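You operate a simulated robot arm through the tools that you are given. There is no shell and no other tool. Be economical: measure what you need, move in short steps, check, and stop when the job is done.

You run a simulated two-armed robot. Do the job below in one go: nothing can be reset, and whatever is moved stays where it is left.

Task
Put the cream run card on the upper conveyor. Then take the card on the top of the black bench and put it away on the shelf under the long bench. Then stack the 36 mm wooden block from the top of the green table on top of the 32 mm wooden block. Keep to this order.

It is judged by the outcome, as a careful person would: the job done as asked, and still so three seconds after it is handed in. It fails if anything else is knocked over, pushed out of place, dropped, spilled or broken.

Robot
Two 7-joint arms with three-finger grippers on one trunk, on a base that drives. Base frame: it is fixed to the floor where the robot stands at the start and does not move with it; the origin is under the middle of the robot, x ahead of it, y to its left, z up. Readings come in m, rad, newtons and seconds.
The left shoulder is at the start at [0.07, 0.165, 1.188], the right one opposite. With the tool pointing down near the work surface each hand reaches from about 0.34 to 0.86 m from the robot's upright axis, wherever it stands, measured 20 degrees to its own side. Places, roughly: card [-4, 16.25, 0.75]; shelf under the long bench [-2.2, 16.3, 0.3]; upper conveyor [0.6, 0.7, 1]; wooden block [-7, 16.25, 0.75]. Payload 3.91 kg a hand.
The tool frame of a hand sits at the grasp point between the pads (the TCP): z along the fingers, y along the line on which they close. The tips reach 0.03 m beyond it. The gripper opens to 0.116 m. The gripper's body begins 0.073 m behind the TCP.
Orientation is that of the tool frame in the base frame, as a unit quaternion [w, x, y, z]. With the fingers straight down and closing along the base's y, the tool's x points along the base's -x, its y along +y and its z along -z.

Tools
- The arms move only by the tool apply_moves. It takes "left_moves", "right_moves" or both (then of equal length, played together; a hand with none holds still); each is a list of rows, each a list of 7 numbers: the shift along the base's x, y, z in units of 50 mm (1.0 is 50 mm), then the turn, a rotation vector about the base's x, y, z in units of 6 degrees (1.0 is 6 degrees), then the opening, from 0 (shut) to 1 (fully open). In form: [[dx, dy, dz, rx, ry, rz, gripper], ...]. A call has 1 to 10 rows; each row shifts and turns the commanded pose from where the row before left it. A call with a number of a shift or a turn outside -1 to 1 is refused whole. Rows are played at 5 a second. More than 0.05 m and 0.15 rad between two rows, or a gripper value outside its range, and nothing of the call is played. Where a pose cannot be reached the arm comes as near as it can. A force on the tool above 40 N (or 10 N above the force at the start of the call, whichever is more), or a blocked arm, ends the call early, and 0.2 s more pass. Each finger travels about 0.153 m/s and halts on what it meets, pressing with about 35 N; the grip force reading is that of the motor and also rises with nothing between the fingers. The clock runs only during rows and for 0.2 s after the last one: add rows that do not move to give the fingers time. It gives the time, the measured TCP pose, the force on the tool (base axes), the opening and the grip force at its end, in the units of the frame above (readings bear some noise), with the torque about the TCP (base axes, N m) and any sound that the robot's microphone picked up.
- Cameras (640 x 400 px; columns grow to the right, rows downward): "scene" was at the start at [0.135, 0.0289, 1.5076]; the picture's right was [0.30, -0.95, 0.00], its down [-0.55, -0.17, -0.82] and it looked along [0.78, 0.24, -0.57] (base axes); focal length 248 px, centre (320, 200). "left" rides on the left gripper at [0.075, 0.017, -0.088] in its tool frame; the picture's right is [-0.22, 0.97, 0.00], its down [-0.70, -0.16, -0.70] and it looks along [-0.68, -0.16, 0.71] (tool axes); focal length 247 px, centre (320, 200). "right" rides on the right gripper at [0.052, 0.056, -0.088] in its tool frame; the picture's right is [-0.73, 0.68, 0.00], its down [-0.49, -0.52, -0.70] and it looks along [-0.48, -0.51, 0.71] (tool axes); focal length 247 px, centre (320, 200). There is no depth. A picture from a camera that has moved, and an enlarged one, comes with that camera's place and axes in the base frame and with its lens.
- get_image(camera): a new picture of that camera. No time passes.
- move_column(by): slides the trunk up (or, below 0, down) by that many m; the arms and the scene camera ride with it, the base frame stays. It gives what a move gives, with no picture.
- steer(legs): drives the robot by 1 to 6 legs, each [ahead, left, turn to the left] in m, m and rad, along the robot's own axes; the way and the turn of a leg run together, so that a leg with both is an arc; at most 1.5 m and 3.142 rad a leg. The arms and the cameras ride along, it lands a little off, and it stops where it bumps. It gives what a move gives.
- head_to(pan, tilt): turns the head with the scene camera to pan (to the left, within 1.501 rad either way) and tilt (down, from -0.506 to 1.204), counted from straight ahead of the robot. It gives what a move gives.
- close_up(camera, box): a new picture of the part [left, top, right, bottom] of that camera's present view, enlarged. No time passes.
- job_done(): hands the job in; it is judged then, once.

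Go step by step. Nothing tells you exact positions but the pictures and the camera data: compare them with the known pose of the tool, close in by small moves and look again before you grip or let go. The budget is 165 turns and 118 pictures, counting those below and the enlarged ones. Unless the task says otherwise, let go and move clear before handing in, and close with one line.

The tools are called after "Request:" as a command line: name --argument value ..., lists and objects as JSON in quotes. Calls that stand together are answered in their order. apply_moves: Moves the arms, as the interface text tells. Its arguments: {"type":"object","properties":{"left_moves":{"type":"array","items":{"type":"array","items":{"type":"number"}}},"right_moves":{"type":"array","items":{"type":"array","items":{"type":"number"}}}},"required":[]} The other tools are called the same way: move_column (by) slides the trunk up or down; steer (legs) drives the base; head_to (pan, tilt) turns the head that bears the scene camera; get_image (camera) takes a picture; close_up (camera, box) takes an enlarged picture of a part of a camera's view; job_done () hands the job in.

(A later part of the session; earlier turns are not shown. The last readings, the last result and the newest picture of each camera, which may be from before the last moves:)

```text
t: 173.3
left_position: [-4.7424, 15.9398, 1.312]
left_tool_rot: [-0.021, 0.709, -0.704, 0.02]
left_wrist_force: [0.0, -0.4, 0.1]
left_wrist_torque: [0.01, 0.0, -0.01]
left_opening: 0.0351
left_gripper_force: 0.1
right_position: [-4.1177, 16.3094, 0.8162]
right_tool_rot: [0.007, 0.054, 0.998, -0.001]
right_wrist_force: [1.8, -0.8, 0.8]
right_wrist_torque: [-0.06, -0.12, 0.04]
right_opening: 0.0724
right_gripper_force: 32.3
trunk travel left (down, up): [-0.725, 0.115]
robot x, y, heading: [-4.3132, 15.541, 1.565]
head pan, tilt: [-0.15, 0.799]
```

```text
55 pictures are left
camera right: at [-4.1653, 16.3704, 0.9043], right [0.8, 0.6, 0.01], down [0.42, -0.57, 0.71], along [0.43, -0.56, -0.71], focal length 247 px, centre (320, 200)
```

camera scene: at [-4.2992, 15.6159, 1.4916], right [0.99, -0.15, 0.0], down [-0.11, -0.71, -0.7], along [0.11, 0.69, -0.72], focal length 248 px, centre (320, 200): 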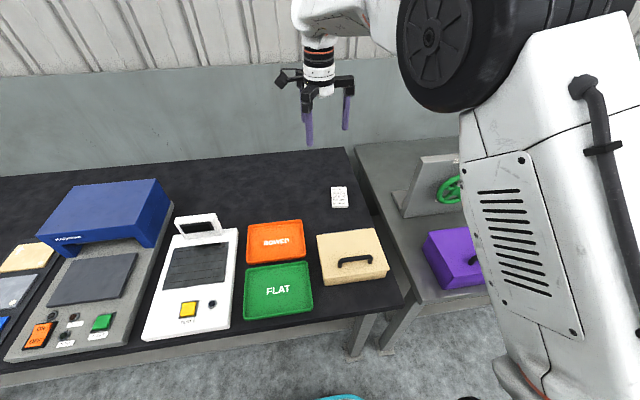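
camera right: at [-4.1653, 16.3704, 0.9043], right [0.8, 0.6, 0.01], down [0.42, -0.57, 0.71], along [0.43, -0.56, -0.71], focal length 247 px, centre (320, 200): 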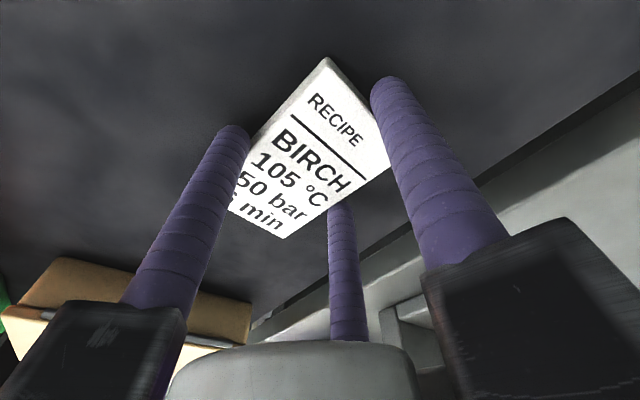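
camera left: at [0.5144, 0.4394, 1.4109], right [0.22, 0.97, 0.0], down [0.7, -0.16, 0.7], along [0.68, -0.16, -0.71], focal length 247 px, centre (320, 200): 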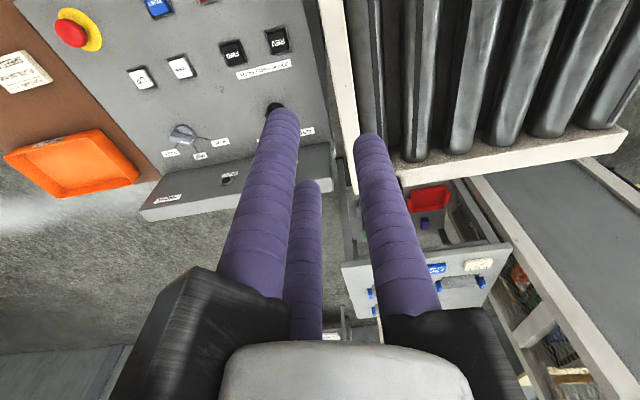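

Gripped at 72 mm. Lifting it up and pulling back from the bench.

Request:
apply_moves --right_moves '[[0, 0, 0.3, 0, 0, 0, 0.35], [0, 0, 0.7, 0, 0, 0, 0.35], [0, 0, 0.9, 0, 0, 0, 0.35], [0, 0, 0.9, 0, 0, 0, 0.35], [0, 0, 0.9, 0, 0, 0, 0.35], [0, -0.6, 0.7, 0, 0, 0, 0.35], [0, -0.7, 0.7, 0, 0, 0, 0.35], [0, -0.8, 0.5, 0, 0, 0, 0.35], [0, -0.9, 0.3, 0, 0, 0, 0.35], [0, -0.9, 0.3, 0, 0, 0, 0.35]]'

Request:
get_image --camera "right"

```text
t: 175.5
left_position: [-4.7429, 15.9372, 1.3125]
left_tool_rot: [-0.021, 0.709, -0.704, 0.019]
left_wrist_force: [0.0, -0.6, 0.4]
left_wrist_torque: [0.05, -0.01, 0.0]
left_opening: 0.0346
left_gripper_force: 0.0
right_position: [-4.1149, 16.1134, 1.1288]
right_tool_rot: [0.008, 0.054, 0.999, 0.0]
right_wrist_force: [-0.2, 0.9, -0.1]
right_wrist_torque: [0.05, -0.02, -0.01]
right_opening: 0.0725
right_gripper_force: 32.0
trunk travel left (down, up): [-0.725, 0.115]
robot x, y, heading: [-4.3134, 15.5417, 1.566]
head pan, tilt: [-0.15, 0.799]
```

```text
54 pictures are left
camera right: at [-4.1636, 16.1732, 1.2163], right [0.8, 0.6, 0.01], down [0.42, -0.57, 0.71], along [0.43, -0.56, -0.71], focal length 247 px, centre (320, 200)
```

right: 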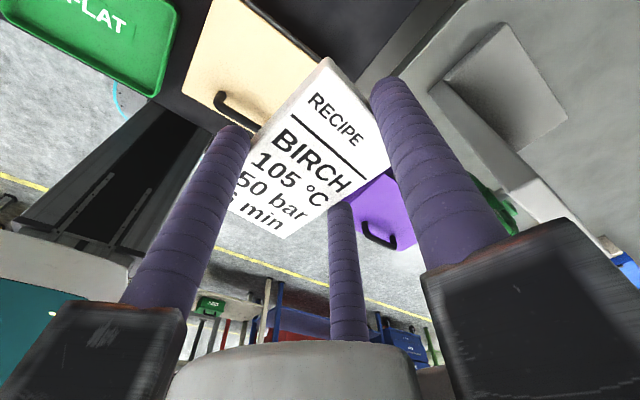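

The card is secure. I'll back into the corridor, then move east in front of a clear stretch of the long bench (x ≈ −3.1).

Request:
steer --legs '[[-0.48, 0, 0], [0, -1.05, 0.005]]'

Request:
head_to --pan -0.1 --tilt 0.65

Request:
get_image --camera "scene"

```text
t: 183.3
left_position: [-3.7175, 15.4716, 1.3116]
left_tool_rot: [-0.021, 0.721, -0.692, 0.019]
left_wrist_force: [0.1, -0.6, 0.7]
left_wrist_torque: [0.0, -0.02, 0.01]
left_opening: 0.0349
left_gripper_force: 0.1
right_position: [-3.0966, 15.6677, 1.1276]
right_tool_rot: [0.008, 0.037, 0.999, 0.0]
right_wrist_force: [0.1, 0.5, -2.2]
right_wrist_torque: [0.01, -0.01, -0.03]
right_opening: 0.0725
right_gripper_force: 31.9
trunk travel left (down, up): [-0.725, 0.115]
robot x, y, heading: [-3.2732, 15.0921, 1.599]
head pan, tilt: [-0.15, 0.799]
```

```text
t: 184.0
left_position: [-3.7171, 15.4717, 1.3126]
left_tool_rot: [-0.02, 0.722, -0.692, 0.02]
left_wrist_force: [0.7, -0.1, -0.3]
left_wrist_torque: [0.03, 0.0, 0.0]
left_opening: 0.0348
left_gripper_force: 0.1
right_position: [-3.0956, 15.6682, 1.1265]
right_tool_rot: [0.008, 0.036, 0.999, 0.001]
right_wrist_force: [0.7, -0.4, -0.2]
right_wrist_torque: [0.02, 0.0, -0.01]
right_opening: 0.0726
right_gripper_force: 31.9
trunk travel left (down, up): [-0.725, 0.115]
robot x, y, heading: [-3.2735, 15.0906, 1.601]
head pan, tilt: [-0.099, 0.649]
```

```text
53 pictures are left
camera scene: at [-3.2679, 15.2298, 1.5042], right [1.0, -0.07, 0.0], down [-0.04, -0.6, -0.8], along [0.06, 0.79, -0.61], focal length 248 px, centre (320, 200)
```

scene: 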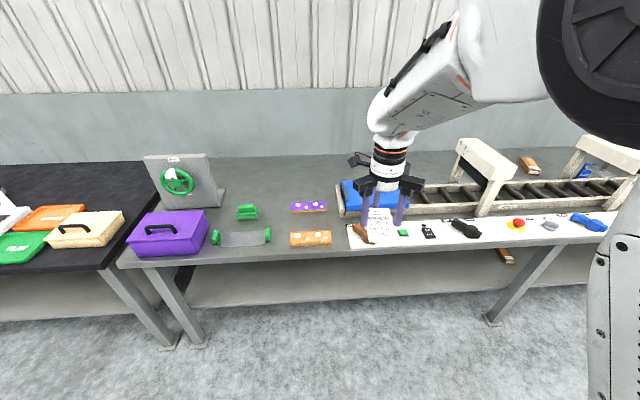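

Clear shelf space between the legs at x ≈ −3.8 and −2.2. I'll lower the trunk so I can reach under the bench top.

Request:
move_column --by -0.55

Request:
head_to --pan -0.1 --tilt 0.5

Request:
get_image --camera "scene"

```text
refused: -0.55 is not a number from -0.4 to 0.4
```

```text
t: 184.7
left_position: [-3.7175, 15.4713, 1.3115]
left_tool_rot: [-0.021, 0.722, -0.692, 0.02]
left_wrist_force: [0.0, 0.0, 0.3]
left_wrist_torque: [0.02, 0.05, 0.01]
left_opening: 0.0348
left_gripper_force: 0.1
right_position: [-3.0976, 15.6691, 1.1268]
right_tool_rot: [0.008, 0.037, 0.999, 0.0]
right_wrist_force: [-0.4, 0.3, -0.6]
right_wrist_torque: [0.01, -0.01, 0.0]
right_opening: 0.0727
right_gripper_force: 32.0
trunk travel left (down, up): [-0.725, 0.115]
robot x, y, heading: [-3.272, 15.0889, 1.602]
head pan, tilt: [-0.099, 0.499]
```

```text
52 pictures are left
camera scene: at [-3.268, 15.2339, 1.5176], right [1.0, -0.07, 0.0], down [-0.03, -0.48, -0.88], along [0.06, 0.88, -0.48], focal length 248 px, centre (320, 200)
```

scene: 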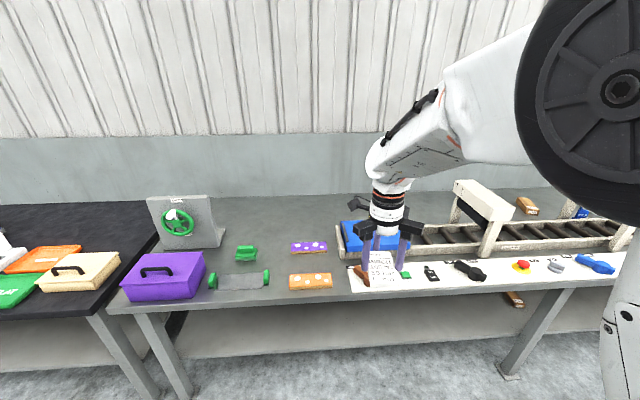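

Request:
move_column --by -0.3

Request:
move_column --by -0.28

Request:
get_image --camera "scene"

```text
t: 187.7
left_position: [-3.7186, 15.4718, 1.0125]
left_tool_rot: [-0.02, 0.722, -0.692, 0.021]
left_wrist_force: [0.4, 0.2, -0.6]
left_wrist_torque: [-0.01, -0.01, -0.01]
left_opening: 0.0347
left_gripper_force: 0.1
right_position: [-3.0972, 15.668, 0.8285]
right_tool_rot: [0.008, 0.037, 0.999, 0.0]
right_wrist_force: [1.0, -0.3, -0.4]
right_wrist_torque: [-0.01, 0.01, -0.02]
right_opening: 0.0725
right_gripper_force: 31.6
trunk travel left (down, up): [-0.425, 0.415]
robot x, y, heading: [-3.2719, 15.0895, 1.603]
head pan, tilt: [-0.099, 0.499]
```

```text
t: 190.5
left_position: [-3.7167, 15.4717, 0.7328]
left_tool_rot: [-0.02, 0.722, -0.692, 0.019]
left_wrist_force: [0.3, 0.0, -0.6]
left_wrist_torque: [-0.03, -0.01, -0.02]
left_opening: 0.0352
left_gripper_force: 0.0
right_position: [-3.096, 15.6685, 0.5475]
right_tool_rot: [0.008, 0.037, 0.999, 0.0]
right_wrist_force: [0.5, 0.0, -0.9]
right_wrist_torque: [0.03, -0.03, 0.0]
right_opening: 0.0726
right_gripper_force: 31.8
trunk travel left (down, up): [-0.145, 0.695]
robot x, y, heading: [-3.2738, 15.0896, 1.601]
head pan, tilt: [-0.099, 0.499]
```

```text
51 pictures are left
camera scene: at [-3.268, 15.2337, 0.9377], right [1.0, -0.07, 0.0], down [-0.03, -0.48, -0.88], along [0.06, 0.88, -0.48], focal length 248 px, centre (320, 200)
```

scene: 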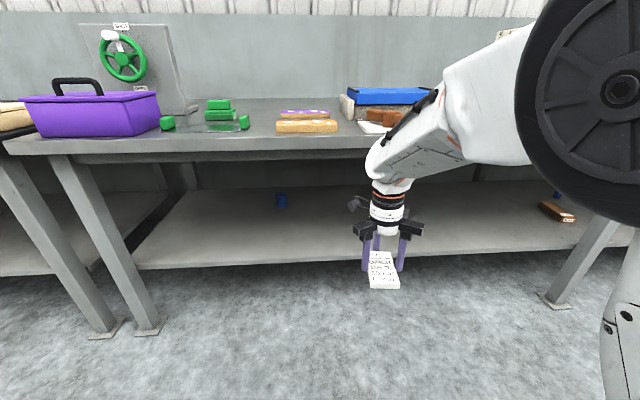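

I see the shelf at z ≈ 0.32 with the top's underside at about 0.72, and it is empty near x −3.1. I'll tilt the hand 45° forward so that wrist and forearm fit under the top.

Request:
apply_moves --right_moves '[[0, 0, 0, 0.94, 0, 0, 0.35], [0, 0, 0, 0.94, 0, 0, 0.35], [0, 0, 0, 0.94, 0, 0, 0.35], [0, 0, 0, 0.94, 0, 0, 0.35], [0, 0, 0, 0.94, 0, 0, 0.35], [0, 0, 0, 0.94, 0, 0, 0.35], [0, 0, 0, 0.94, 0, 0, 0.35], [0, 0, 0, 0.94, 0, 0, 0.35], [0, 0, 0, 0, 0, 0, 0.35]]'

Request:
move_column --by -0.12

Request:
get_image --camera "scene"

```text
t: 192.5
left_position: [-3.7184, 15.4708, 0.7314]
left_tool_rot: [-0.022, 0.722, -0.692, 0.023]
left_wrist_force: [0.3, -0.1, 0.3]
left_wrist_torque: [0.01, -0.02, -0.02]
left_opening: 0.0349
left_gripper_force: 0.1
right_position: [-3.0825, 15.6983, 0.5168]
right_tool_rot: [-0.031, 0.054, 0.929, 0.366]
right_wrist_force: [-0.6, -0.5, -1.0]
right_wrist_torque: [0.02, 0.0, -0.02]
right_opening: 0.0727
right_gripper_force: 32.9
right hand out of reach, approached as far as the arm can: row 4, 5, 6, 7, 8
trunk travel left (down, up): [-0.145, 0.695]
robot x, y, heading: [-3.2751, 15.0916, 1.604]
head pan, tilt: [-0.099, 0.499]
```

```text
t: 194.0
left_position: [-3.7188, 15.4704, 0.6112]
left_tool_rot: [-0.023, 0.721, -0.692, 0.023]
left_wrist_force: [0.1, 0.5, -0.5]
left_wrist_torque: [0.0, -0.02, -0.01]
left_opening: 0.0349
left_gripper_force: 0.0
right_position: [-3.0831, 15.6982, 0.3989]
right_tool_rot: [-0.032, 0.053, 0.928, 0.366]
right_wrist_force: [-0.3, -0.1, -0.7]
right_wrist_torque: [0.0, -0.03, -0.01]
right_opening: 0.0722
right_gripper_force: 32.2
trunk travel left (down, up): [-0.025, 0.815]
robot x, y, heading: [-3.2767, 15.0897, 1.6]
head pan, tilt: [-0.099, 0.499]
```

```text
50 pictures are left
camera scene: at [-3.297, 15.2294, 0.8116], right [0.97, 0.25, 0.0], down [0.14, -0.52, -0.84], along [-0.21, 0.82, -0.54], focal length 248 px, centre (320, 200)
```

scene: 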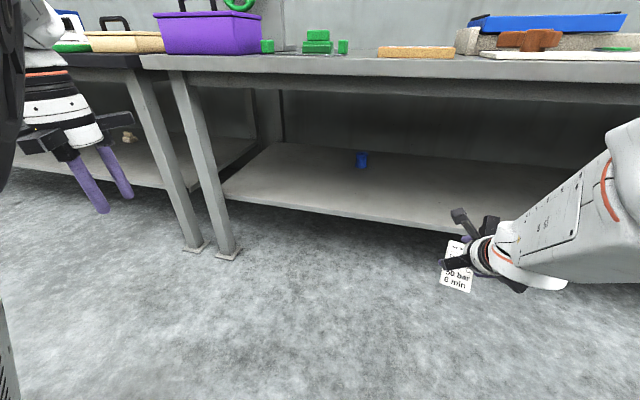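

The tilt is done (about 43°). I'll raise the hand slightly, then move it forward toward the shelf in steps, watching the picture.

Request:
apply_moves --right_moves '[[0, 0.3, 0.6, 0, 0, 0, 0.35], [0, 0.6, 0.4, 0, 0, 0, 0.35], [0, 0.6, 0, 0, 0, 0, 0.35], [0, 0.6, 0, 0, 0, 0, 0.35], [0, 0, 0, 0, 0, 0, 0.35]]'

Request:
head_to --pan -0.3 --tilt 0.5

Request:
get_image --camera "scene"

Request:
get_image --camera "right"

```text
t: 195.2
left_position: [-3.7168, 15.4726, 0.6101]
left_tool_rot: [-0.019, 0.722, -0.691, 0.022]
left_wrist_force: [0.8, 0.4, -0.2]
left_wrist_torque: [0.0, 0.01, 0.01]
left_opening: 0.0348
left_gripper_force: 0.1
right_position: [-3.0863, 15.8093, 0.4524]
right_tool_rot: [-0.008, 0.036, 0.925, 0.377]
right_wrist_force: [0.2, -0.3, -1.0]
right_wrist_torque: [0.03, -0.01, 0.02]
right_opening: 0.0724
right_gripper_force: 32.2
right hand out of reach, approached as far as the arm can: row 1
trunk travel left (down, up): [-0.025, 0.815]
robot x, y, heading: [-3.2732, 15.0889, 1.595]
head pan, tilt: [-0.099, 0.499]
```

```text
t: 195.9
left_position: [-3.7179, 15.4729, 0.61]
left_tool_rot: [-0.02, 0.721, -0.692, 0.022]
left_wrist_force: [-0.4, 0.0, 0.2]
left_wrist_torque: [0.02, 0.01, 0.01]
left_opening: 0.0348
left_gripper_force: 0.1
right_position: [-3.087, 15.8103, 0.4526]
right_tool_rot: [-0.009, 0.036, 0.926, 0.377]
right_wrist_force: [0.2, 0.4, -1.2]
right_wrist_torque: [-0.02, -0.03, 0.01]
right_opening: 0.0725
right_gripper_force: 31.7
trunk travel left (down, up): [-0.025, 0.815]
robot x, y, heading: [-3.2732, 15.0934, 1.602]
head pan, tilt: [-0.3, 0.499]
```

```text
49 pictures are left
camera scene: at [-3.2961, 15.2278, 0.8062], right [0.97, 0.25, 0.0], down [0.15, -0.57, -0.81], along [-0.2, 0.78, -0.59], focal length 248 px, centre (320, 200)
```

scene: 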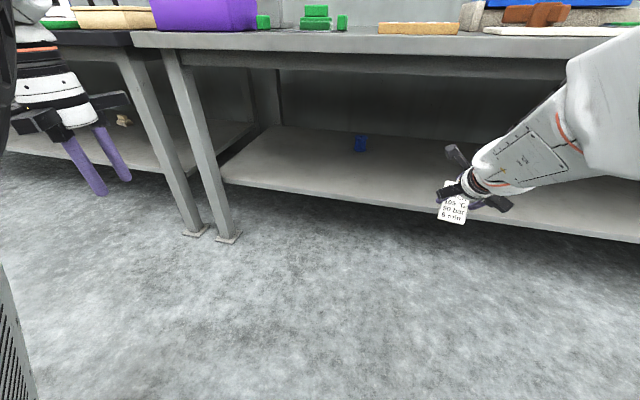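

```text
48 pictures are left
camera right: at [-3.1356, 15.7902, 0.5569], right [0.78, 0.44, 0.44], down [0.44, -0.89, 0.12], along [0.45, 0.1, -0.89], focal length 247 px, centre (320, 200)
```

right: 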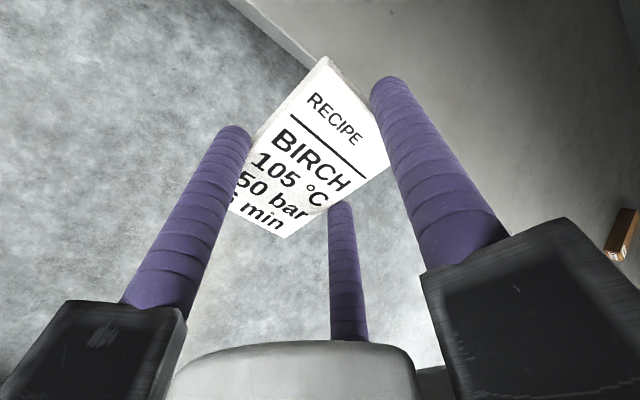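

The arm slopes down and fits so far; the shelf front is at y ≈ 15.93, z ≈ 0.315. Advancing 12 cm more, checking the forearm against the bench edge.

Request:
apply_moves --right_moves '[[0, 0.6, 0, 0, 0, 0, 0.35], [0, 0.6, 0, 0, 0, 0, 0.35], [0, 0.6, -0.1, 0, 0, 0, 0.35], [0, 0.6, -0.1, 0, 0, 0, 0.35], [0, 0, 0, 0, 0, 0, 0.35]]'

Request:
get_image --camera "scene"

Request:
get_image --camera "right"

```text
t: 197.1
left_position: [-3.7171, 15.4716, 0.6103]
left_tool_rot: [-0.019, 0.721, -0.692, 0.022]
left_wrist_force: [-0.7, 0.3, -0.2]
left_wrist_torque: [0.05, 0.01, 0.01]
left_opening: 0.0349
left_gripper_force: 0.0
right_position: [-3.0872, 15.9303, 0.4447]
right_tool_rot: [-0.008, 0.036, 0.926, 0.377]
right_wrist_force: [1.3, 0.2, -1.4]
right_wrist_torque: [-0.01, -0.01, -0.01]
right_opening: 0.0724
right_gripper_force: 32.0
trunk travel left (down, up): [-0.025, 0.815]
robot x, y, heading: [-3.2718, 15.0897, 1.6]
head pan, tilt: [-0.3, 0.499]
```

```text
47 pictures are left
camera scene: at [-3.296, 15.2277, 0.8056], right [0.97, 0.25, 0.0], down [0.15, -0.57, -0.81], along [-0.2, 0.78, -0.59], focal length 248 px, centre (320, 200)
```

scene: 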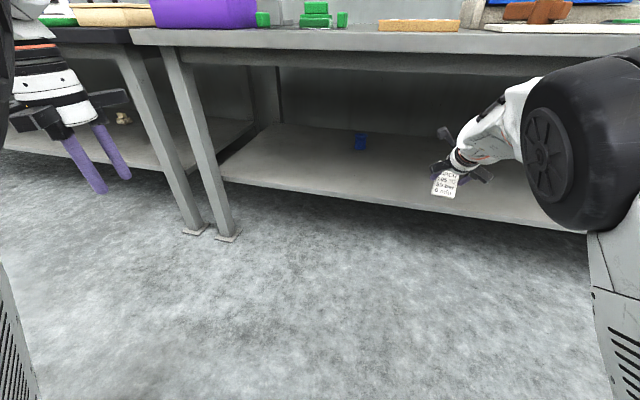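

```text
46 pictures are left
camera right: at [-3.1372, 15.9109, 0.5488], right [0.78, 0.44, 0.44], down [0.44, -0.89, 0.12], along [0.45, 0.1, -0.89], focal length 247 px, centre (320, 200)
```

right: 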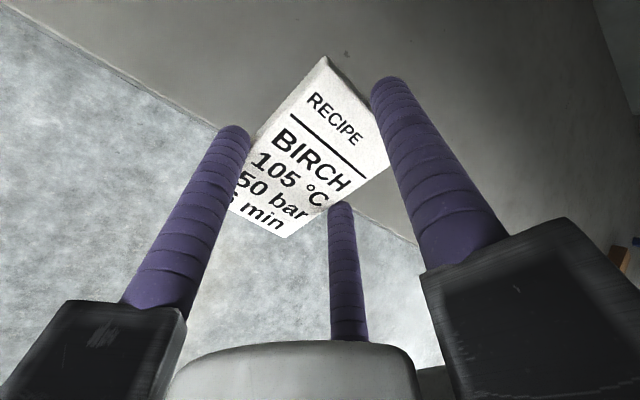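

Good: the arm has flattened and everything stays below the bench top. Advancing another 14 cm.

Request:
apply_moves --right_moves '[[0, 0.6, 0, 0, 0, 0, 0.35], [0, 0.6, 0, 0, 0, 0, 0.35], [0, 0.6, 0, 0, 0, 0, 0.35], [0, 0.6, 0, 0, 0, 0, 0.35], [0, 0.4, 0, 0, 0, 0, 0.35], [0, 0, 0, 0, 0, 0, 0.35]]'

Request:
get_image --camera "scene"

Request:
get_image --camera "right"

```text
t: 198.5
left_position: [-3.7179, 15.4719, 0.6102]
left_tool_rot: [-0.019, 0.722, -0.692, 0.023]
left_wrist_force: [0.2, -0.1, 0.3]
left_wrist_torque: [-0.01, -0.01, -0.01]
left_opening: 0.0345
left_gripper_force: 0.1
right_position: [-3.0845, 16.0703, 0.4424]
right_tool_rot: [-0.007, 0.036, 0.926, 0.376]
right_wrist_force: [0.1, -0.3, 0.0]
right_wrist_torque: [0.0, -0.01, 0.02]
right_opening: 0.0724
right_gripper_force: 31.2
trunk travel left (down, up): [-0.025, 0.815]
robot x, y, heading: [-3.2716, 15.0918, 1.602]
head pan, tilt: [-0.3, 0.499]
```

```text
45 pictures are left
camera scene: at [-3.2958, 15.2277, 0.8053], right [0.97, 0.25, 0.0], down [0.15, -0.58, -0.8], along [-0.2, 0.78, -0.6], focal length 248 px, centre (320, 200)
```

scene: 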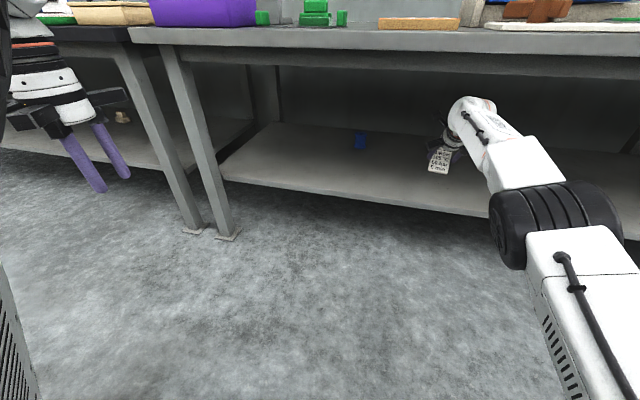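

```text
44 pictures are left
camera right: at [-3.1343, 16.0518, 0.5473], right [0.78, 0.44, 0.44], down [0.44, -0.89, 0.12], along [0.45, 0.1, -0.89], focal length 247 px, centre (320, 200)
```

right: 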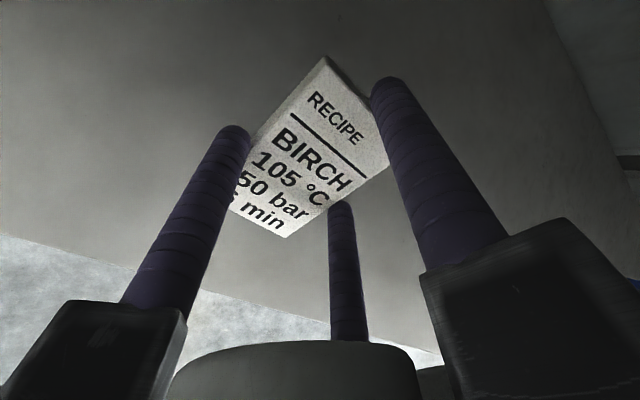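

There's room to spare above the wrist, so I'll reduce the tilt by 20° to lay the card down flatter, and start lowering.

Request:
apply_moves --right_moves '[[0, 0, 0, -0.85, 0, 0, 0.35], [0, 0, 0, -0.85, 0, 0, 0.35], [0, 0, -0.2, -0.85, 0, 0, 0.35], [0, 0, -0.3, -0.85, 0, 0, 0.35], [0, 0, -0.2, 0, 0, 0, 0.35], [0, 0, 0, 0, 0, 0, 0.35]]'

Request:
get_image --camera "scene"

Request:
get_image --camera "right"

```text
t: 199.9
left_position: [-3.7172, 15.472, 0.6108]
left_tool_rot: [-0.019, 0.722, -0.691, 0.023]
left_wrist_force: [1.1, -0.5, -0.5]
left_wrist_torque: [0.04, -0.02, -0.04]
left_opening: 0.035
left_gripper_force: 0.0
right_position: [-3.0327, 16.01, 0.4079]
right_tool_rot: [-0.002, 0.038, 0.978, 0.205]
right_wrist_force: [-0.2, 0.1, -0.8]
right_wrist_torque: [0.02, 0.01, 0.0]
right_opening: 0.0723
right_gripper_force: 32.4
right hand out of reach, approached as far as the arm can: row 1, 2, 3, 4
trunk travel left (down, up): [-0.025, 0.815]
robot x, y, heading: [-3.2745, 15.0907, 1.597]
head pan, tilt: [-0.3, 0.499]
```

```text
43 pictures are left
camera scene: at [-3.2957, 15.2274, 0.8044], right [0.97, 0.25, 0.0], down [0.15, -0.58, -0.8], along [-0.2, 0.77, -0.6], focal length 248 px, centre (320, 200)
```

scene: 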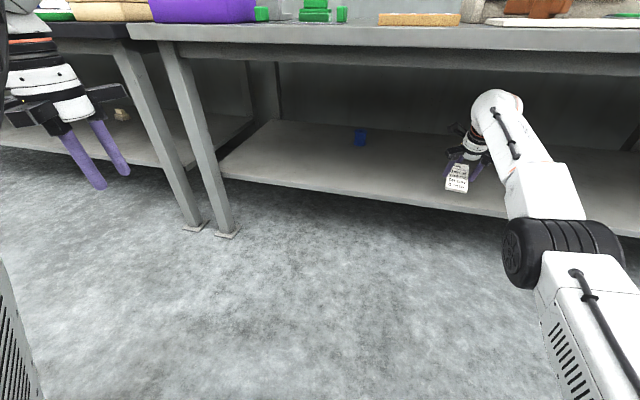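

```text
42 pictures are left
camera right: at [-3.0827, 16.0278, 0.5117], right [0.78, 0.57, 0.26], down [0.44, -0.79, 0.42], along [0.45, -0.21, -0.87], focal length 247 px, centre (320, 200)
```

right: 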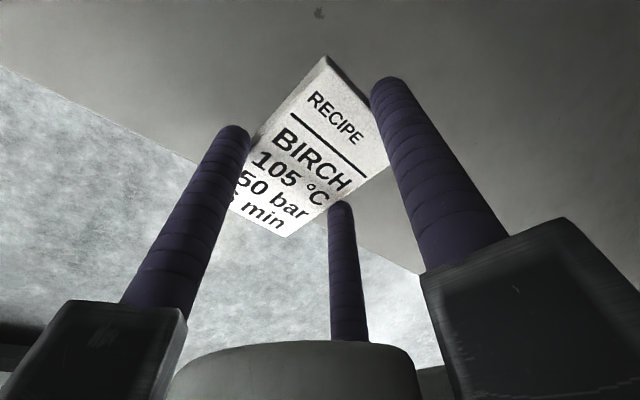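

The arm is at its reach limit, with 24° tilt left. I'll drive 12 cm forward so the card is well inside the shelf.

Request:
steer --legs '[[0.12, 0, 0]]'

Request:
apply_moves --right_moves '[[0, 0, -0.2, 0, 0, 0, 0.35], [0, 0, -0.2, 0, 0, 0, 0.35], [0, 0, 0, 0, 0, 0, 0.35]]'

Request:
get_image --camera "right"

Request:
close_up --camera "scene" --box '[380, 40, 560, 240]'

```text
t: 201.2
left_position: [-3.721, 15.5946, 0.6095]
left_tool_rot: [-0.019, 0.722, -0.692, 0.022]
left_wrist_force: [0.4, 0.2, 0.9]
left_wrist_torque: [0.03, 0.0, 0.01]
left_opening: 0.0347
left_gripper_force: 0.0
right_position: [-3.0376, 16.1322, 0.4075]
right_tool_rot: [-0.002, 0.038, 0.978, 0.206]
right_wrist_force: [-0.8, -0.8, -0.3]
right_wrist_torque: [0.01, -0.03, 0.01]
right_opening: 0.0724
right_gripper_force: 32.3
trunk travel left (down, up): [-0.025, 0.815]
robot x, y, heading: [-3.2794, 15.2098, 1.603]
head pan, tilt: [-0.3, 0.499]
```

```text
t: 202.0
left_position: [-3.7214, 15.5944, 0.6107]
left_tool_rot: [-0.02, 0.721, -0.692, 0.022]
left_wrist_force: [0.6, 1.1, -0.4]
left_wrist_torque: [-0.02, -0.01, 0.04]
left_opening: 0.035
left_gripper_force: 0.0
right_position: [-3.0379, 16.1334, 0.3868]
right_tool_rot: [-0.001, 0.037, 0.978, 0.205]
right_wrist_force: [-0.3, -0.2, -1.1]
right_wrist_torque: [-0.01, -0.03, 0.0]
right_opening: 0.0723
right_gripper_force: 32.1
right hand out of reach, approached as far as the arm can: row 2
trunk travel left (down, up): [-0.025, 0.815]
robot x, y, heading: [-3.2787, 15.2136, 1.604]
head pan, tilt: [-0.3, 0.499]
```

```text
41 pictures are left
camera right: at [-3.0877, 16.153, 0.4917], right [0.78, 0.57, 0.26], down [0.44, -0.79, 0.42], along [0.45, -0.22, -0.87], focal length 247 px, centre (320, 200)
```

right: 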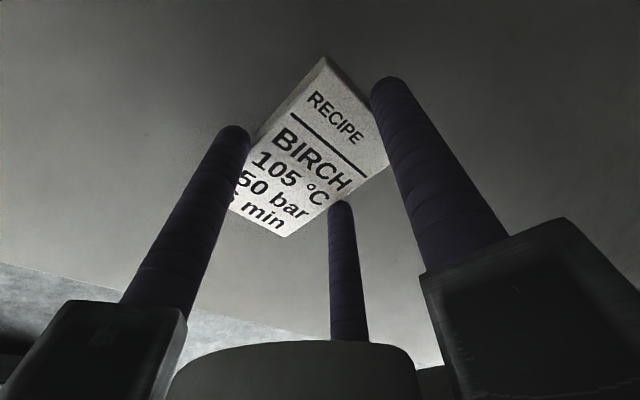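

```text
2.00 times, centred on (470, 140) of scene
camera zoom: at [-3.2536, 15.3531, 0.8176], right [0.96, -0.27, 0.0], down [-0.13, -0.46, -0.88], along [0.23, 0.85, -0.48], focal length 497 px, centre (20, 320)
```

zoom: 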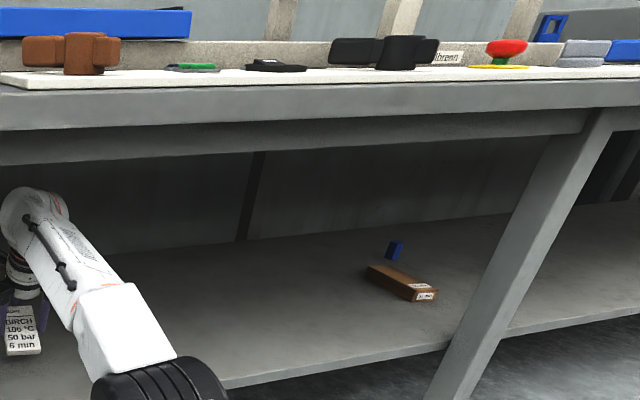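

The card is well inside. Lowering gently until its near edge touches the shelf.

Request:
apply_moves --right_moves '[[0, 0, -0.12, 0, 0, 0, 0.35], [0, 0, -0.12, 0, 0, 0, 0.35], [0, 0, 0, 0, 0, 0, 0.35]]'

Request:
close_up --camera "scene" --box '[250, 120, 410, 240]'

```text
t: 202.8
left_position: [-3.7221, 15.5932, 0.6106]
left_tool_rot: [-0.021, 0.721, -0.692, 0.023]
left_wrist_force: [0.2, 0.9, 0.0]
left_wrist_torque: [0.0, -0.01, 0.02]
left_opening: 0.0348
left_gripper_force: 0.0
right_position: [-3.0367, 16.1347, 0.3766]
right_tool_rot: [-0.003, 0.036, 0.978, 0.203]
right_wrist_force: [-0.2, 0.5, -0.9]
right_wrist_torque: [-0.01, -0.01, 0.03]
right_opening: 0.0728
right_gripper_force: 31.6
trunk travel left (down, up): [-0.025, 0.815]
robot x, y, heading: [-3.2761, 15.2103, 1.599]
head pan, tilt: [-0.3, 0.499]
```

```text
3.33 times, centred on (330, 180) of scene
camera zoom: at [-3.2536, 15.3531, 0.8176], right [0.96, -0.27, 0.0], down [-0.13, -0.46, -0.88], along [0.23, 0.85, -0.48], focal length 828 px, centre (287, 267)
```

zoom: 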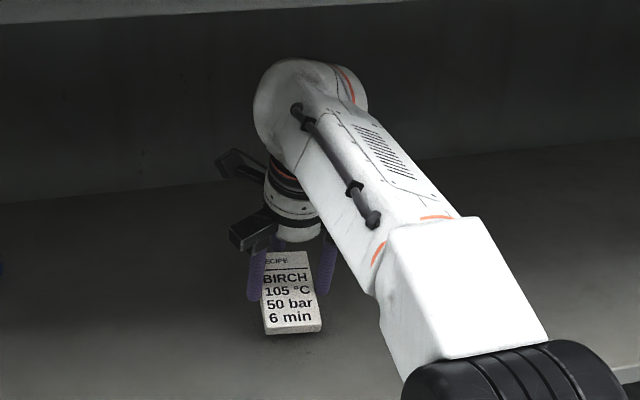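

Request:
apply_moves --right_moves '[[0, 0, -0.1, 0, 0, 0, 0.35], [0, 0, -0.1, 0, 0, 0, 0.35], [0, 0, -0.1, 0, 0, 0, 0.35], [0, 0, 0, 0, 0, 0, 0.35]]'

Request:
close_up --camera "scene" --box '[290, 170, 370, 230]'

```text
t: 203.8
left_position: [-3.7219, 15.5933, 0.612]
left_tool_rot: [-0.02, 0.721, -0.692, 0.023]
left_wrist_force: [0.8, 0.9, 0.2]
left_wrist_torque: [-0.03, -0.02, -0.05]
left_opening: 0.0347
left_gripper_force: 0.0
right_position: [-3.036, 16.1377, 0.3641]
right_tool_rot: [-0.001, 0.037, 0.977, 0.208]
right_wrist_force: [0.3, -0.3, 8.8]
right_wrist_torque: [-0.53, -0.22, 0.01]
right_opening: 0.0724
right_gripper_force: 31.5
trunk travel left (down, up): [-0.025, 0.815]
robot x, y, heading: [-3.2739, 15.2144, 1.599]
head pan, tilt: [-0.3, 0.499]
```

```text
6.67 times, centred on (330, 200) of scene
camera zoom: at [-3.2539, 15.3522, 0.8179], right [0.96, -0.27, 0.0], down [-0.13, -0.46, -0.88], along [0.23, 0.85, -0.48], focal length 1657 px, centre (253, 200)
```

zoom: 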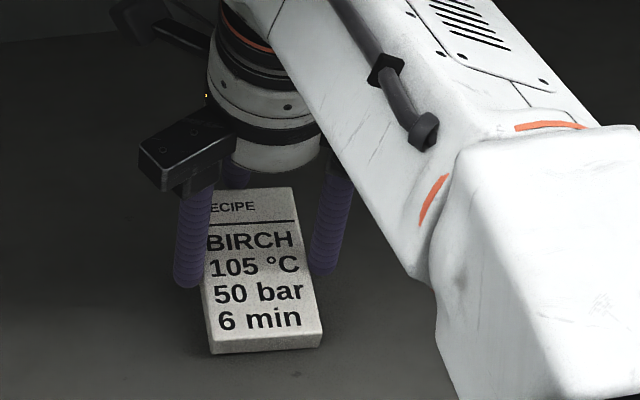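

The near edge rests on the shelf. Opening the fingers gently to lay it down.

Request:
apply_moves --right_moves '[[0, 0, 0, 0, 0, 0, 0.6], [0, 0, 0, 0, 0, 0, 0.75], [0, 0, 0, 0, 0, 0, 0.9], [0, 0, 0, 0, 0, 0, 1], [0, 0, 0.2, 0, 0, 0, 1], [0, 0, 0, 0, 0, 0, 1]]'

Request:
close_up --camera "scene" --box '[290, 170, 370, 230]'

Request:
get_image --camera "right"

```text
t: 205.2
left_position: [-3.7215, 15.594, 0.611]
left_tool_rot: [-0.021, 0.722, -0.691, 0.022]
left_wrist_force: [-0.2, 0.2, -0.7]
left_wrist_torque: [0.02, 0.0, 0.0]
left_opening: 0.0347
left_gripper_force: 0.1
right_position: [-3.0366, 16.1358, 0.3709]
right_tool_rot: [-0.001, 0.037, 0.978, 0.204]
right_wrist_force: [1.3, -0.5, -0.6]
right_wrist_torque: [-0.05, 0.01, -0.02]
right_opening: 0.1157
right_gripper_force: 0.1
trunk travel left (down, up): [-0.025, 0.815]
robot x, y, heading: [-3.2779, 15.2142, 1.601]
head pan, tilt: [-0.3, 0.499]
```

```text
6.67 times, centred on (330, 200) of scene
camera zoom: at [-3.2537, 15.353, 0.8176], right [0.96, -0.27, 0.0], down [-0.13, -0.46, -0.88], along [0.23, 0.85, -0.48], focal length 1657 px, centre (253, 200)
```

zoom: 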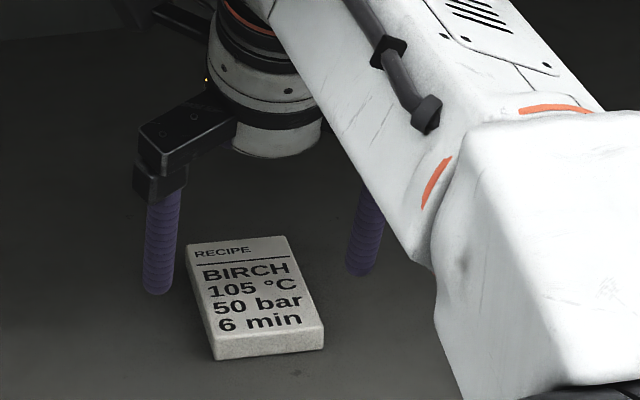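

```text
36 pictures are left
camera right: at [-3.0869, 16.1549, 0.4757], right [0.78, 0.57, 0.26], down [0.44, -0.79, 0.42], along [0.45, -0.22, -0.87], focal length 247 px, centre (320, 200)
```

right: 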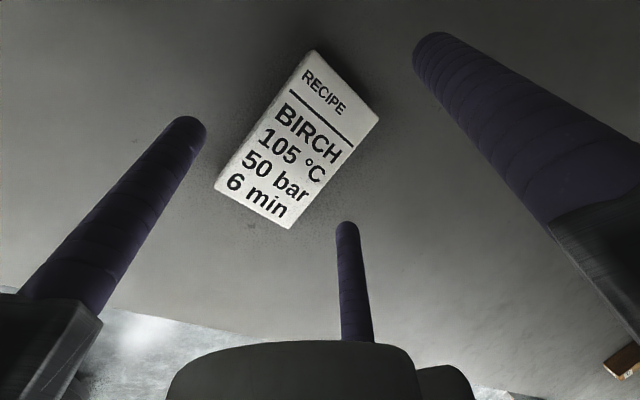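

The card lies flat on the shelf. I'll raise the hand 3 cm, back straight out with the base, and pull the hand clear.

Request:
apply_moves --right_moves '[[0, 0, 0.4, 0, 0, 0, 1], [0, 0, 0.3, 0, 0, 0, 1], [0, 0, 0, 0, 0, 0, 1]]'

Request:
steer --legs '[[-0.33, 0, 0]]'

Request:
get_image --camera "scene"

```text
t: 206.0
left_position: [-3.7212, 15.5936, 0.6105]
left_tool_rot: [-0.02, 0.721, -0.692, 0.022]
left_wrist_force: [-0.3, -0.5, 0.8]
left_wrist_torque: [0.01, 0.01, -0.02]
left_opening: 0.0348
left_gripper_force: 0.0
right_position: [-3.0352, 16.1325, 0.4052]
right_tool_rot: [-0.001, 0.037, 0.978, 0.206]
right_wrist_force: [1.0, 0.3, -0.4]
right_wrist_torque: [0.01, -0.03, 0.01]
right_opening: 0.1159
right_gripper_force: 0.1
trunk travel left (down, up): [-0.025, 0.815]
robot x, y, heading: [-3.275, 15.2091, 1.602]
head pan, tilt: [-0.3, 0.499]
```

```text
t: 208.2
left_position: [-3.7111, 15.2629, 0.6114]
left_tool_rot: [-0.02, 0.719, -0.694, 0.022]
left_wrist_force: [0.1, -0.3, 0.3]
left_wrist_torque: [-0.03, -0.03, -0.03]
left_opening: 0.0347
left_gripper_force: 0.0
right_position: [-3.0218, 15.7993, 0.4045]
right_tool_rot: [0.0, 0.04, 0.978, 0.206]
right_wrist_force: [0.1, -0.3, 0.3]
right_wrist_torque: [-0.04, 0.01, 0.01]
right_opening: 0.1159
right_gripper_force: 0.0
trunk travel left (down, up): [-0.025, 0.815]
robot x, y, heading: [-3.2665, 14.8803, 1.598]
head pan, tilt: [-0.3, 0.499]
```

```text
35 pictures are left
camera scene: at [-3.2438, 15.0203, 0.8176], right [0.96, -0.27, 0.0], down [-0.13, -0.46, -0.88], along [0.24, 0.84, -0.48], focal length 248 px, centre (320, 200)
```

scene: 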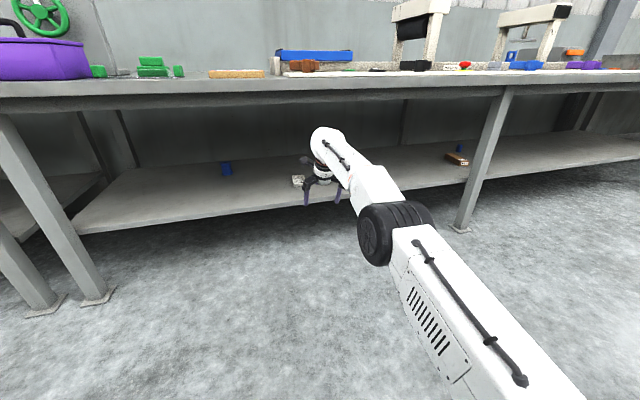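

The card stays on the shelf and the hand is nearly out. I'll retract it, set it upright, and raise the trunk again.

Request:
apply_moves --right_moves '[[0, -0.7, 0, 0, 0, 0, 1], [0, -0.7, 0, 0, 0, 0, 1], [0, -0.7, 0, 0, 0, 0, 1], [0, -0.6, 0.3, 0, 0, 0, 1], [0, -0.3, 0.6, -0.8, 0, 0, 1], [0, 0, 0.6, -0.8, 0, 0, 1], [0, 0, 0.6, -0.8, 0, 0, 1], [0, 0, 0.6, -0.8, 0, 0, 1], [0, 0, 0.6, -0.8, 0, 0, 1]]'

Request:
move_column --by 0.4

Request:
move_column --by 0.3

Request:
get_image --camera "scene"

```text
t: 210.2
left_position: [-3.7106, 15.2652, 0.6109]
left_tool_rot: [-0.02, 0.72, -0.693, 0.022]
left_wrist_force: [-0.6, 0.7, 0.0]
left_wrist_torque: [0.02, 0.05, -0.01]
left_opening: 0.0347
left_gripper_force: 0.0
right_position: [-3.0206, 15.6479, 0.5729]
right_tool_rot: [0.006, 0.041, 0.999, 0.001]
right_wrist_force: [1.1, -2.0, 3.6]
right_wrist_torque: [0.16, 0.09, -0.03]
right_opening: 0.1157
right_gripper_force: 0.0
trunk travel left (down, up): [-0.025, 0.815]
robot x, y, heading: [-3.2661, 14.8845, 1.598]
head pan, tilt: [-0.3, 0.499]
```

```text
t: 214.0
left_position: [-3.71, 15.2641, 1.011]
left_tool_rot: [-0.02, 0.72, -0.694, 0.022]
left_wrist_force: [0.0, -0.3, -0.6]
left_wrist_torque: [-0.02, 0.02, -0.01]
left_opening: 0.0343
left_gripper_force: 0.1
right_position: [-3.022, 15.6474, 0.9729]
right_tool_rot: [0.008, 0.039, 0.999, -0.001]
right_wrist_force: [0.6, -0.1, -0.6]
right_wrist_torque: [-0.01, 0.02, -0.03]
right_opening: 0.116
right_gripper_force: 0.0
trunk travel left (down, up): [-0.425, 0.415]
robot x, y, heading: [-3.2675, 14.8775, 1.594]
head pan, tilt: [-0.3, 0.499]
```

```text
t: 217.0
left_position: [-3.7101, 15.265, 1.3108]
left_tool_rot: [-0.021, 0.72, -0.693, 0.022]
left_wrist_force: [-1.4, -0.3, -1.0]
left_wrist_torque: [0.01, 0.0, 0.0]
left_opening: 0.035
left_gripper_force: 0.1
right_position: [-3.022, 15.6475, 1.2724]
right_tool_rot: [0.008, 0.039, 0.999, 0.0]
right_wrist_force: [0.6, 0.3, -0.7]
right_wrist_torque: [-0.01, 0.01, -0.01]
right_opening: 0.1163
right_gripper_force: 0.1
trunk travel left (down, up): [-0.725, 0.115]
robot x, y, heading: [-3.2703, 14.8784, 1.595]
head pan, tilt: [-0.3, 0.499]
```

```text
34 pictures are left
camera scene: at [-3.2438, 15.0206, 1.5175], right [0.96, -0.27, 0.0], down [-0.13, -0.46, -0.88], along [0.24, 0.84, -0.48], focal length 248 px, centre (320, 200)
```

scene: 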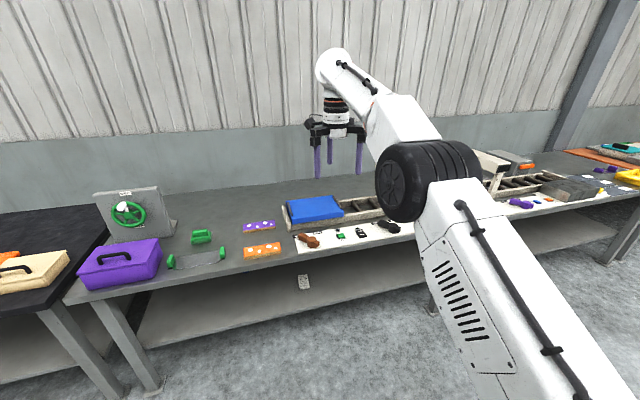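

The card is safely on the shelf under the long bench. Now I'll drive west to the green table at x ≈ −7 for the wooden blocks.

Request:
steer --legs '[[0.17, 0, -0.024], [0, 1.4, 0], [0, 1.4, 0]]'

Request:
head_to --pan 0.35 --tilt 0.45

Request:
get_image --camera "scene"

```text
t: 231.5
left_position: [-6.4702, 15.3835, 1.311]
left_tool_rot: [-0.02, 0.714, -0.7, 0.021]
left_wrist_force: [-0.3, -0.1, 0.1]
left_wrist_torque: [0.0, -0.02, -0.02]
left_opening: 0.0347
left_gripper_force: 0.1
right_position: [-5.7755, 15.7552, 1.2732]
right_tool_rot: [0.007, 0.048, 0.999, -0.001]
right_wrist_force: [-0.7, -0.4, 0.2]
right_wrist_torque: [-0.01, 0.01, -0.01]
right_opening: 0.1161
right_gripper_force: 0.0
trunk travel left (down, up): [-0.725, 0.115]
robot x, y, heading: [-6.0352, 14.9923, 1.578]
head pan, tilt: [-0.3, 0.499]
```

```text
t: 232.5
left_position: [-6.4715, 15.3824, 1.3111]
left_tool_rot: [-0.02, 0.714, -0.699, 0.023]
left_wrist_force: [-0.2, 0.4, -0.1]
left_wrist_torque: [0.0, 0.03, 0.0]
left_opening: 0.0349
left_gripper_force: 0.2
right_position: [-5.7753, 15.7546, 1.2728]
right_tool_rot: [0.007, 0.047, 0.999, -0.001]
right_wrist_force: [-0.8, -0.1, -0.8]
right_wrist_torque: [0.0, 0.0, -0.04]
right_opening: 0.116
right_gripper_force: 0.1
trunk travel left (down, up): [-0.725, 0.115]
robot x, y, heading: [-6.0366, 14.9919, 1.581]
head pan, tilt: [0.351, 0.45]
```

```text
33 pictures are left
camera scene: at [-6.0644, 15.1304, 1.5161], right [0.94, 0.33, 0.0], down [0.16, -0.47, -0.87], along [-0.29, 0.82, -0.49], focal length 248 px, centre (320, 200)
```

scene: 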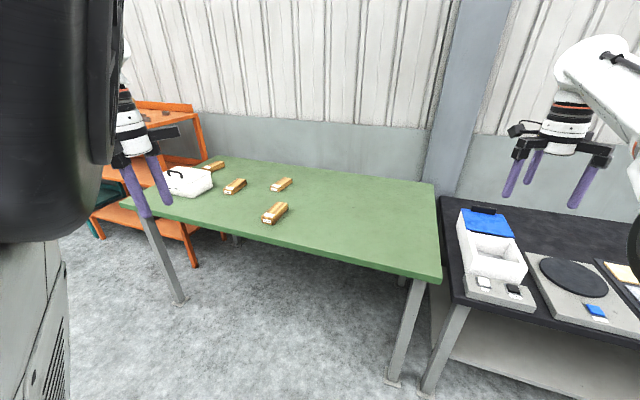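

The green table has several wooden blocks. I'll move another 0.75 m left and zoom in.

Request:
steer --legs '[[0, 0.75, 0]]'

Request:
head_to --pan 0.0 --tilt 0.55

Request:
get_image --camera "scene"

```text
t: 236.7
left_position: [-7.2601, 15.351, 1.3099]
left_tool_rot: [-0.021, 0.725, -0.688, 0.022]
left_wrist_force: [0.1, -0.4, -0.1]
left_wrist_torque: [0.04, 0.0, 0.0]
left_opening: 0.0348
left_gripper_force: 0.0
right_position: [-6.5764, 15.7451, 1.2731]
right_tool_rot: [0.007, 0.032, 0.999, -0.001]
right_wrist_force: [1.2, -0.5, 0.2]
right_wrist_torque: [-0.02, 0.01, -0.01]
right_opening: 0.1159
right_gripper_force: 0.0
trunk travel left (down, up): [-0.725, 0.115]
robot x, y, heading: [-6.8136, 14.9771, 1.613]
head pan, tilt: [0.351, 0.45]
```

```text
t: 237.6
left_position: [-7.2598, 15.35, 1.3099]
left_tool_rot: [-0.02, 0.725, -0.688, 0.022]
left_wrist_force: [0.4, 0.1, 0.7]
left_wrist_torque: [0.0, 0.0, 0.02]
left_opening: 0.0346
left_gripper_force: 0.1
right_position: [-6.5783, 15.7455, 1.2733]
right_tool_rot: [0.008, 0.033, 0.999, -0.001]
right_wrist_force: [0.2, -0.4, -0.5]
right_wrist_torque: [-0.01, 0.0, -0.04]
right_opening: 0.1163
right_gripper_force: 0.1
trunk travel left (down, up): [-0.725, 0.115]
robot x, y, heading: [-6.8125, 14.9754, 1.611]
head pan, tilt: [0.0, 0.55]
```

```text
32 pictures are left
camera scene: at [-6.8173, 15.1161, 1.5131], right [1.0, 0.04, 0.0], down [0.02, -0.52, -0.85], along [-0.03, 0.85, -0.52], focal length 248 px, centre (320, 200)
```

scene: 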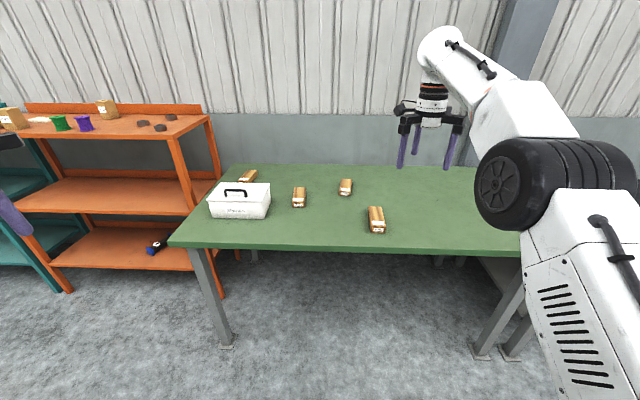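

Request:
close_up --camera "scene" --box '[280, 170, 400, 245]'

Request:
close_up --camera "scene" --box '[200, 150, 320, 225]'

```text
5.33 times, centred on (340, 208) of scene
camera zoom: at [-6.8173, 15.1161, 1.5131], right [1.0, 0.04, 0.0], down [0.02, -0.52, -0.85], along [-0.03, 0.85, -0.52], focal length 1325 px, centre (213, 160)
```

zoom: 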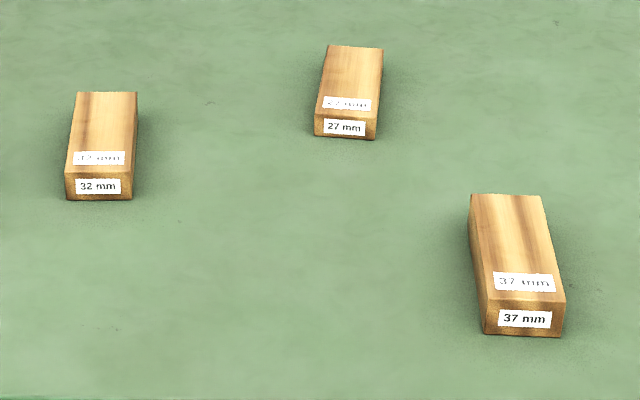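

```text
5.33 times, centred on (260, 188) of scene
camera zoom: at [-6.8173, 15.1161, 1.5131], right [1.0, 0.04, 0.0], down [0.02, -0.52, -0.85], along [-0.03, 0.85, -0.52], focal length 1325 px, centre (640, 267)
```

zoom: 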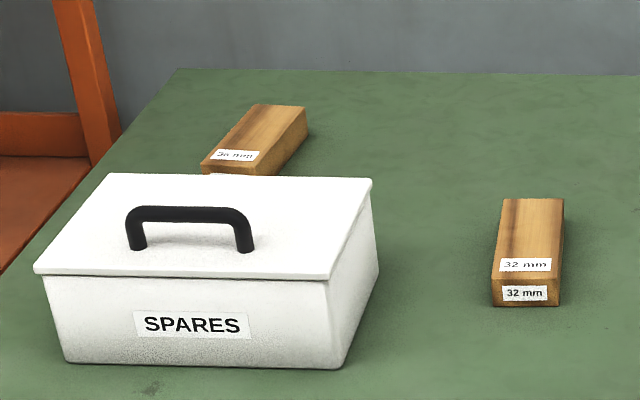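

I read 32, 27 and 37 mm on three blocks; the fourth, behind the white SPARES box, reads "36 mm". It lies at about [-7.35, 16.58], the 32 mm block at about [-6.98, 16.35]. I'll retract the right hand, turn slightly right so my left shoulder comes forward, and drive in.

Request:
apply_moves --right_moves '[[0, -0.9, 0, 0, 0, 0, 1], [0, -0.9, 0, 0, 0, 0, 1], [0, -0.9, 0, 0, 0, 0, 1], [0, -0.9, 0, 0, 0, 0, 1], [0, -0.9, 0, 0, 0, 0, 1], [0, -0.9, 0, 0, 0, 0, 1], [0, -0.8, 0, 0, 0, 0, 1]]'

Request:
steer --legs '[[0, 0, -0.36], [0.4, 0.32, 0]]'

Request:
head_to --pan 0.55 --tilt 0.6

Request:
get_image --camera "scene"

```text
t: 239.2
left_position: [-7.2573, 15.3511, 1.3101]
left_tool_rot: [-0.02, 0.725, -0.688, 0.022]
left_wrist_force: [-0.3, 0.0, 0.2]
left_wrist_torque: [-0.03, 0.04, -0.04]
left_opening: 0.0345
left_gripper_force: 0.1
right_position: [-6.5456, 15.4961, 1.2638]
right_tool_rot: [-0.02, 0.036, 0.999, -0.006]
right_wrist_force: [0.2, -0.4, 0.4]
right_wrist_torque: [-0.01, 0.04, 0.02]
right_opening: 0.116
right_gripper_force: 0.2
right hand out of reach, approached as far as the arm can: row 6, 7
trunk travel left (down, up): [-0.725, 0.115]
robot x, y, heading: [-6.8123, 14.9769, 1.613]
head pan, tilt: [0.0, 0.55]
```

```text
t: 243.2
left_position: [-7.2953, 15.9421, 1.3098]
left_tool_rot: [0.016, -0.598, 0.801, -0.024]
left_wrist_force: [0.3, -0.3, -0.3]
left_wrist_torque: [0.03, 0.01, 0.0]
left_opening: 0.035
left_gripper_force: 0.1
right_position: [-6.5738, 15.8422, 1.2668]
right_tool_rot: [-0.02, 0.206, 0.978, -0.001]
right_wrist_force: [0.0, -0.7, -0.2]
right_wrist_torque: [0.0, -0.03, -0.03]
right_opening: 0.1161
right_gripper_force: 0.1
trunk travel left (down, up): [-0.725, 0.115]
robot x, y, heading: [-6.997, 15.434, 1.273]
head pan, tilt: [0.0, 0.55]
```

```text
t: 244.1
left_position: [-7.2958, 15.943, 1.3113]
left_tool_rot: [0.017, -0.597, 0.802, -0.026]
left_wrist_force: [0.5, 0.2, 0.1]
left_wrist_torque: [0.0, 0.0, -0.02]
left_opening: 0.0349
left_gripper_force: 0.1
right_position: [-6.573, 15.8425, 1.2637]
right_tool_rot: [-0.022, 0.207, 0.978, -0.003]
right_wrist_force: [1.2, 0.4, 0.3]
right_wrist_torque: [0.02, -0.01, -0.01]
right_opening: 0.116
right_gripper_force: 0.0
trunk travel left (down, up): [-0.725, 0.115]
robot x, y, heading: [-6.9996, 15.435, 1.265]
head pan, tilt: [0.55, 0.6]
```

```text
29 pictures are left
camera scene: at [-6.9571, 15.5542, 1.4789], right [0.93, -0.36, 0.0], down [-0.3, -0.77, -0.57], along [0.21, 0.53, -0.82], focal length 248 px, centre (320, 200)
```

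scene: 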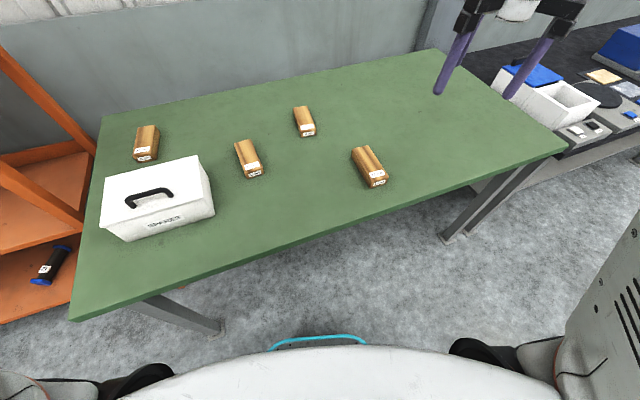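

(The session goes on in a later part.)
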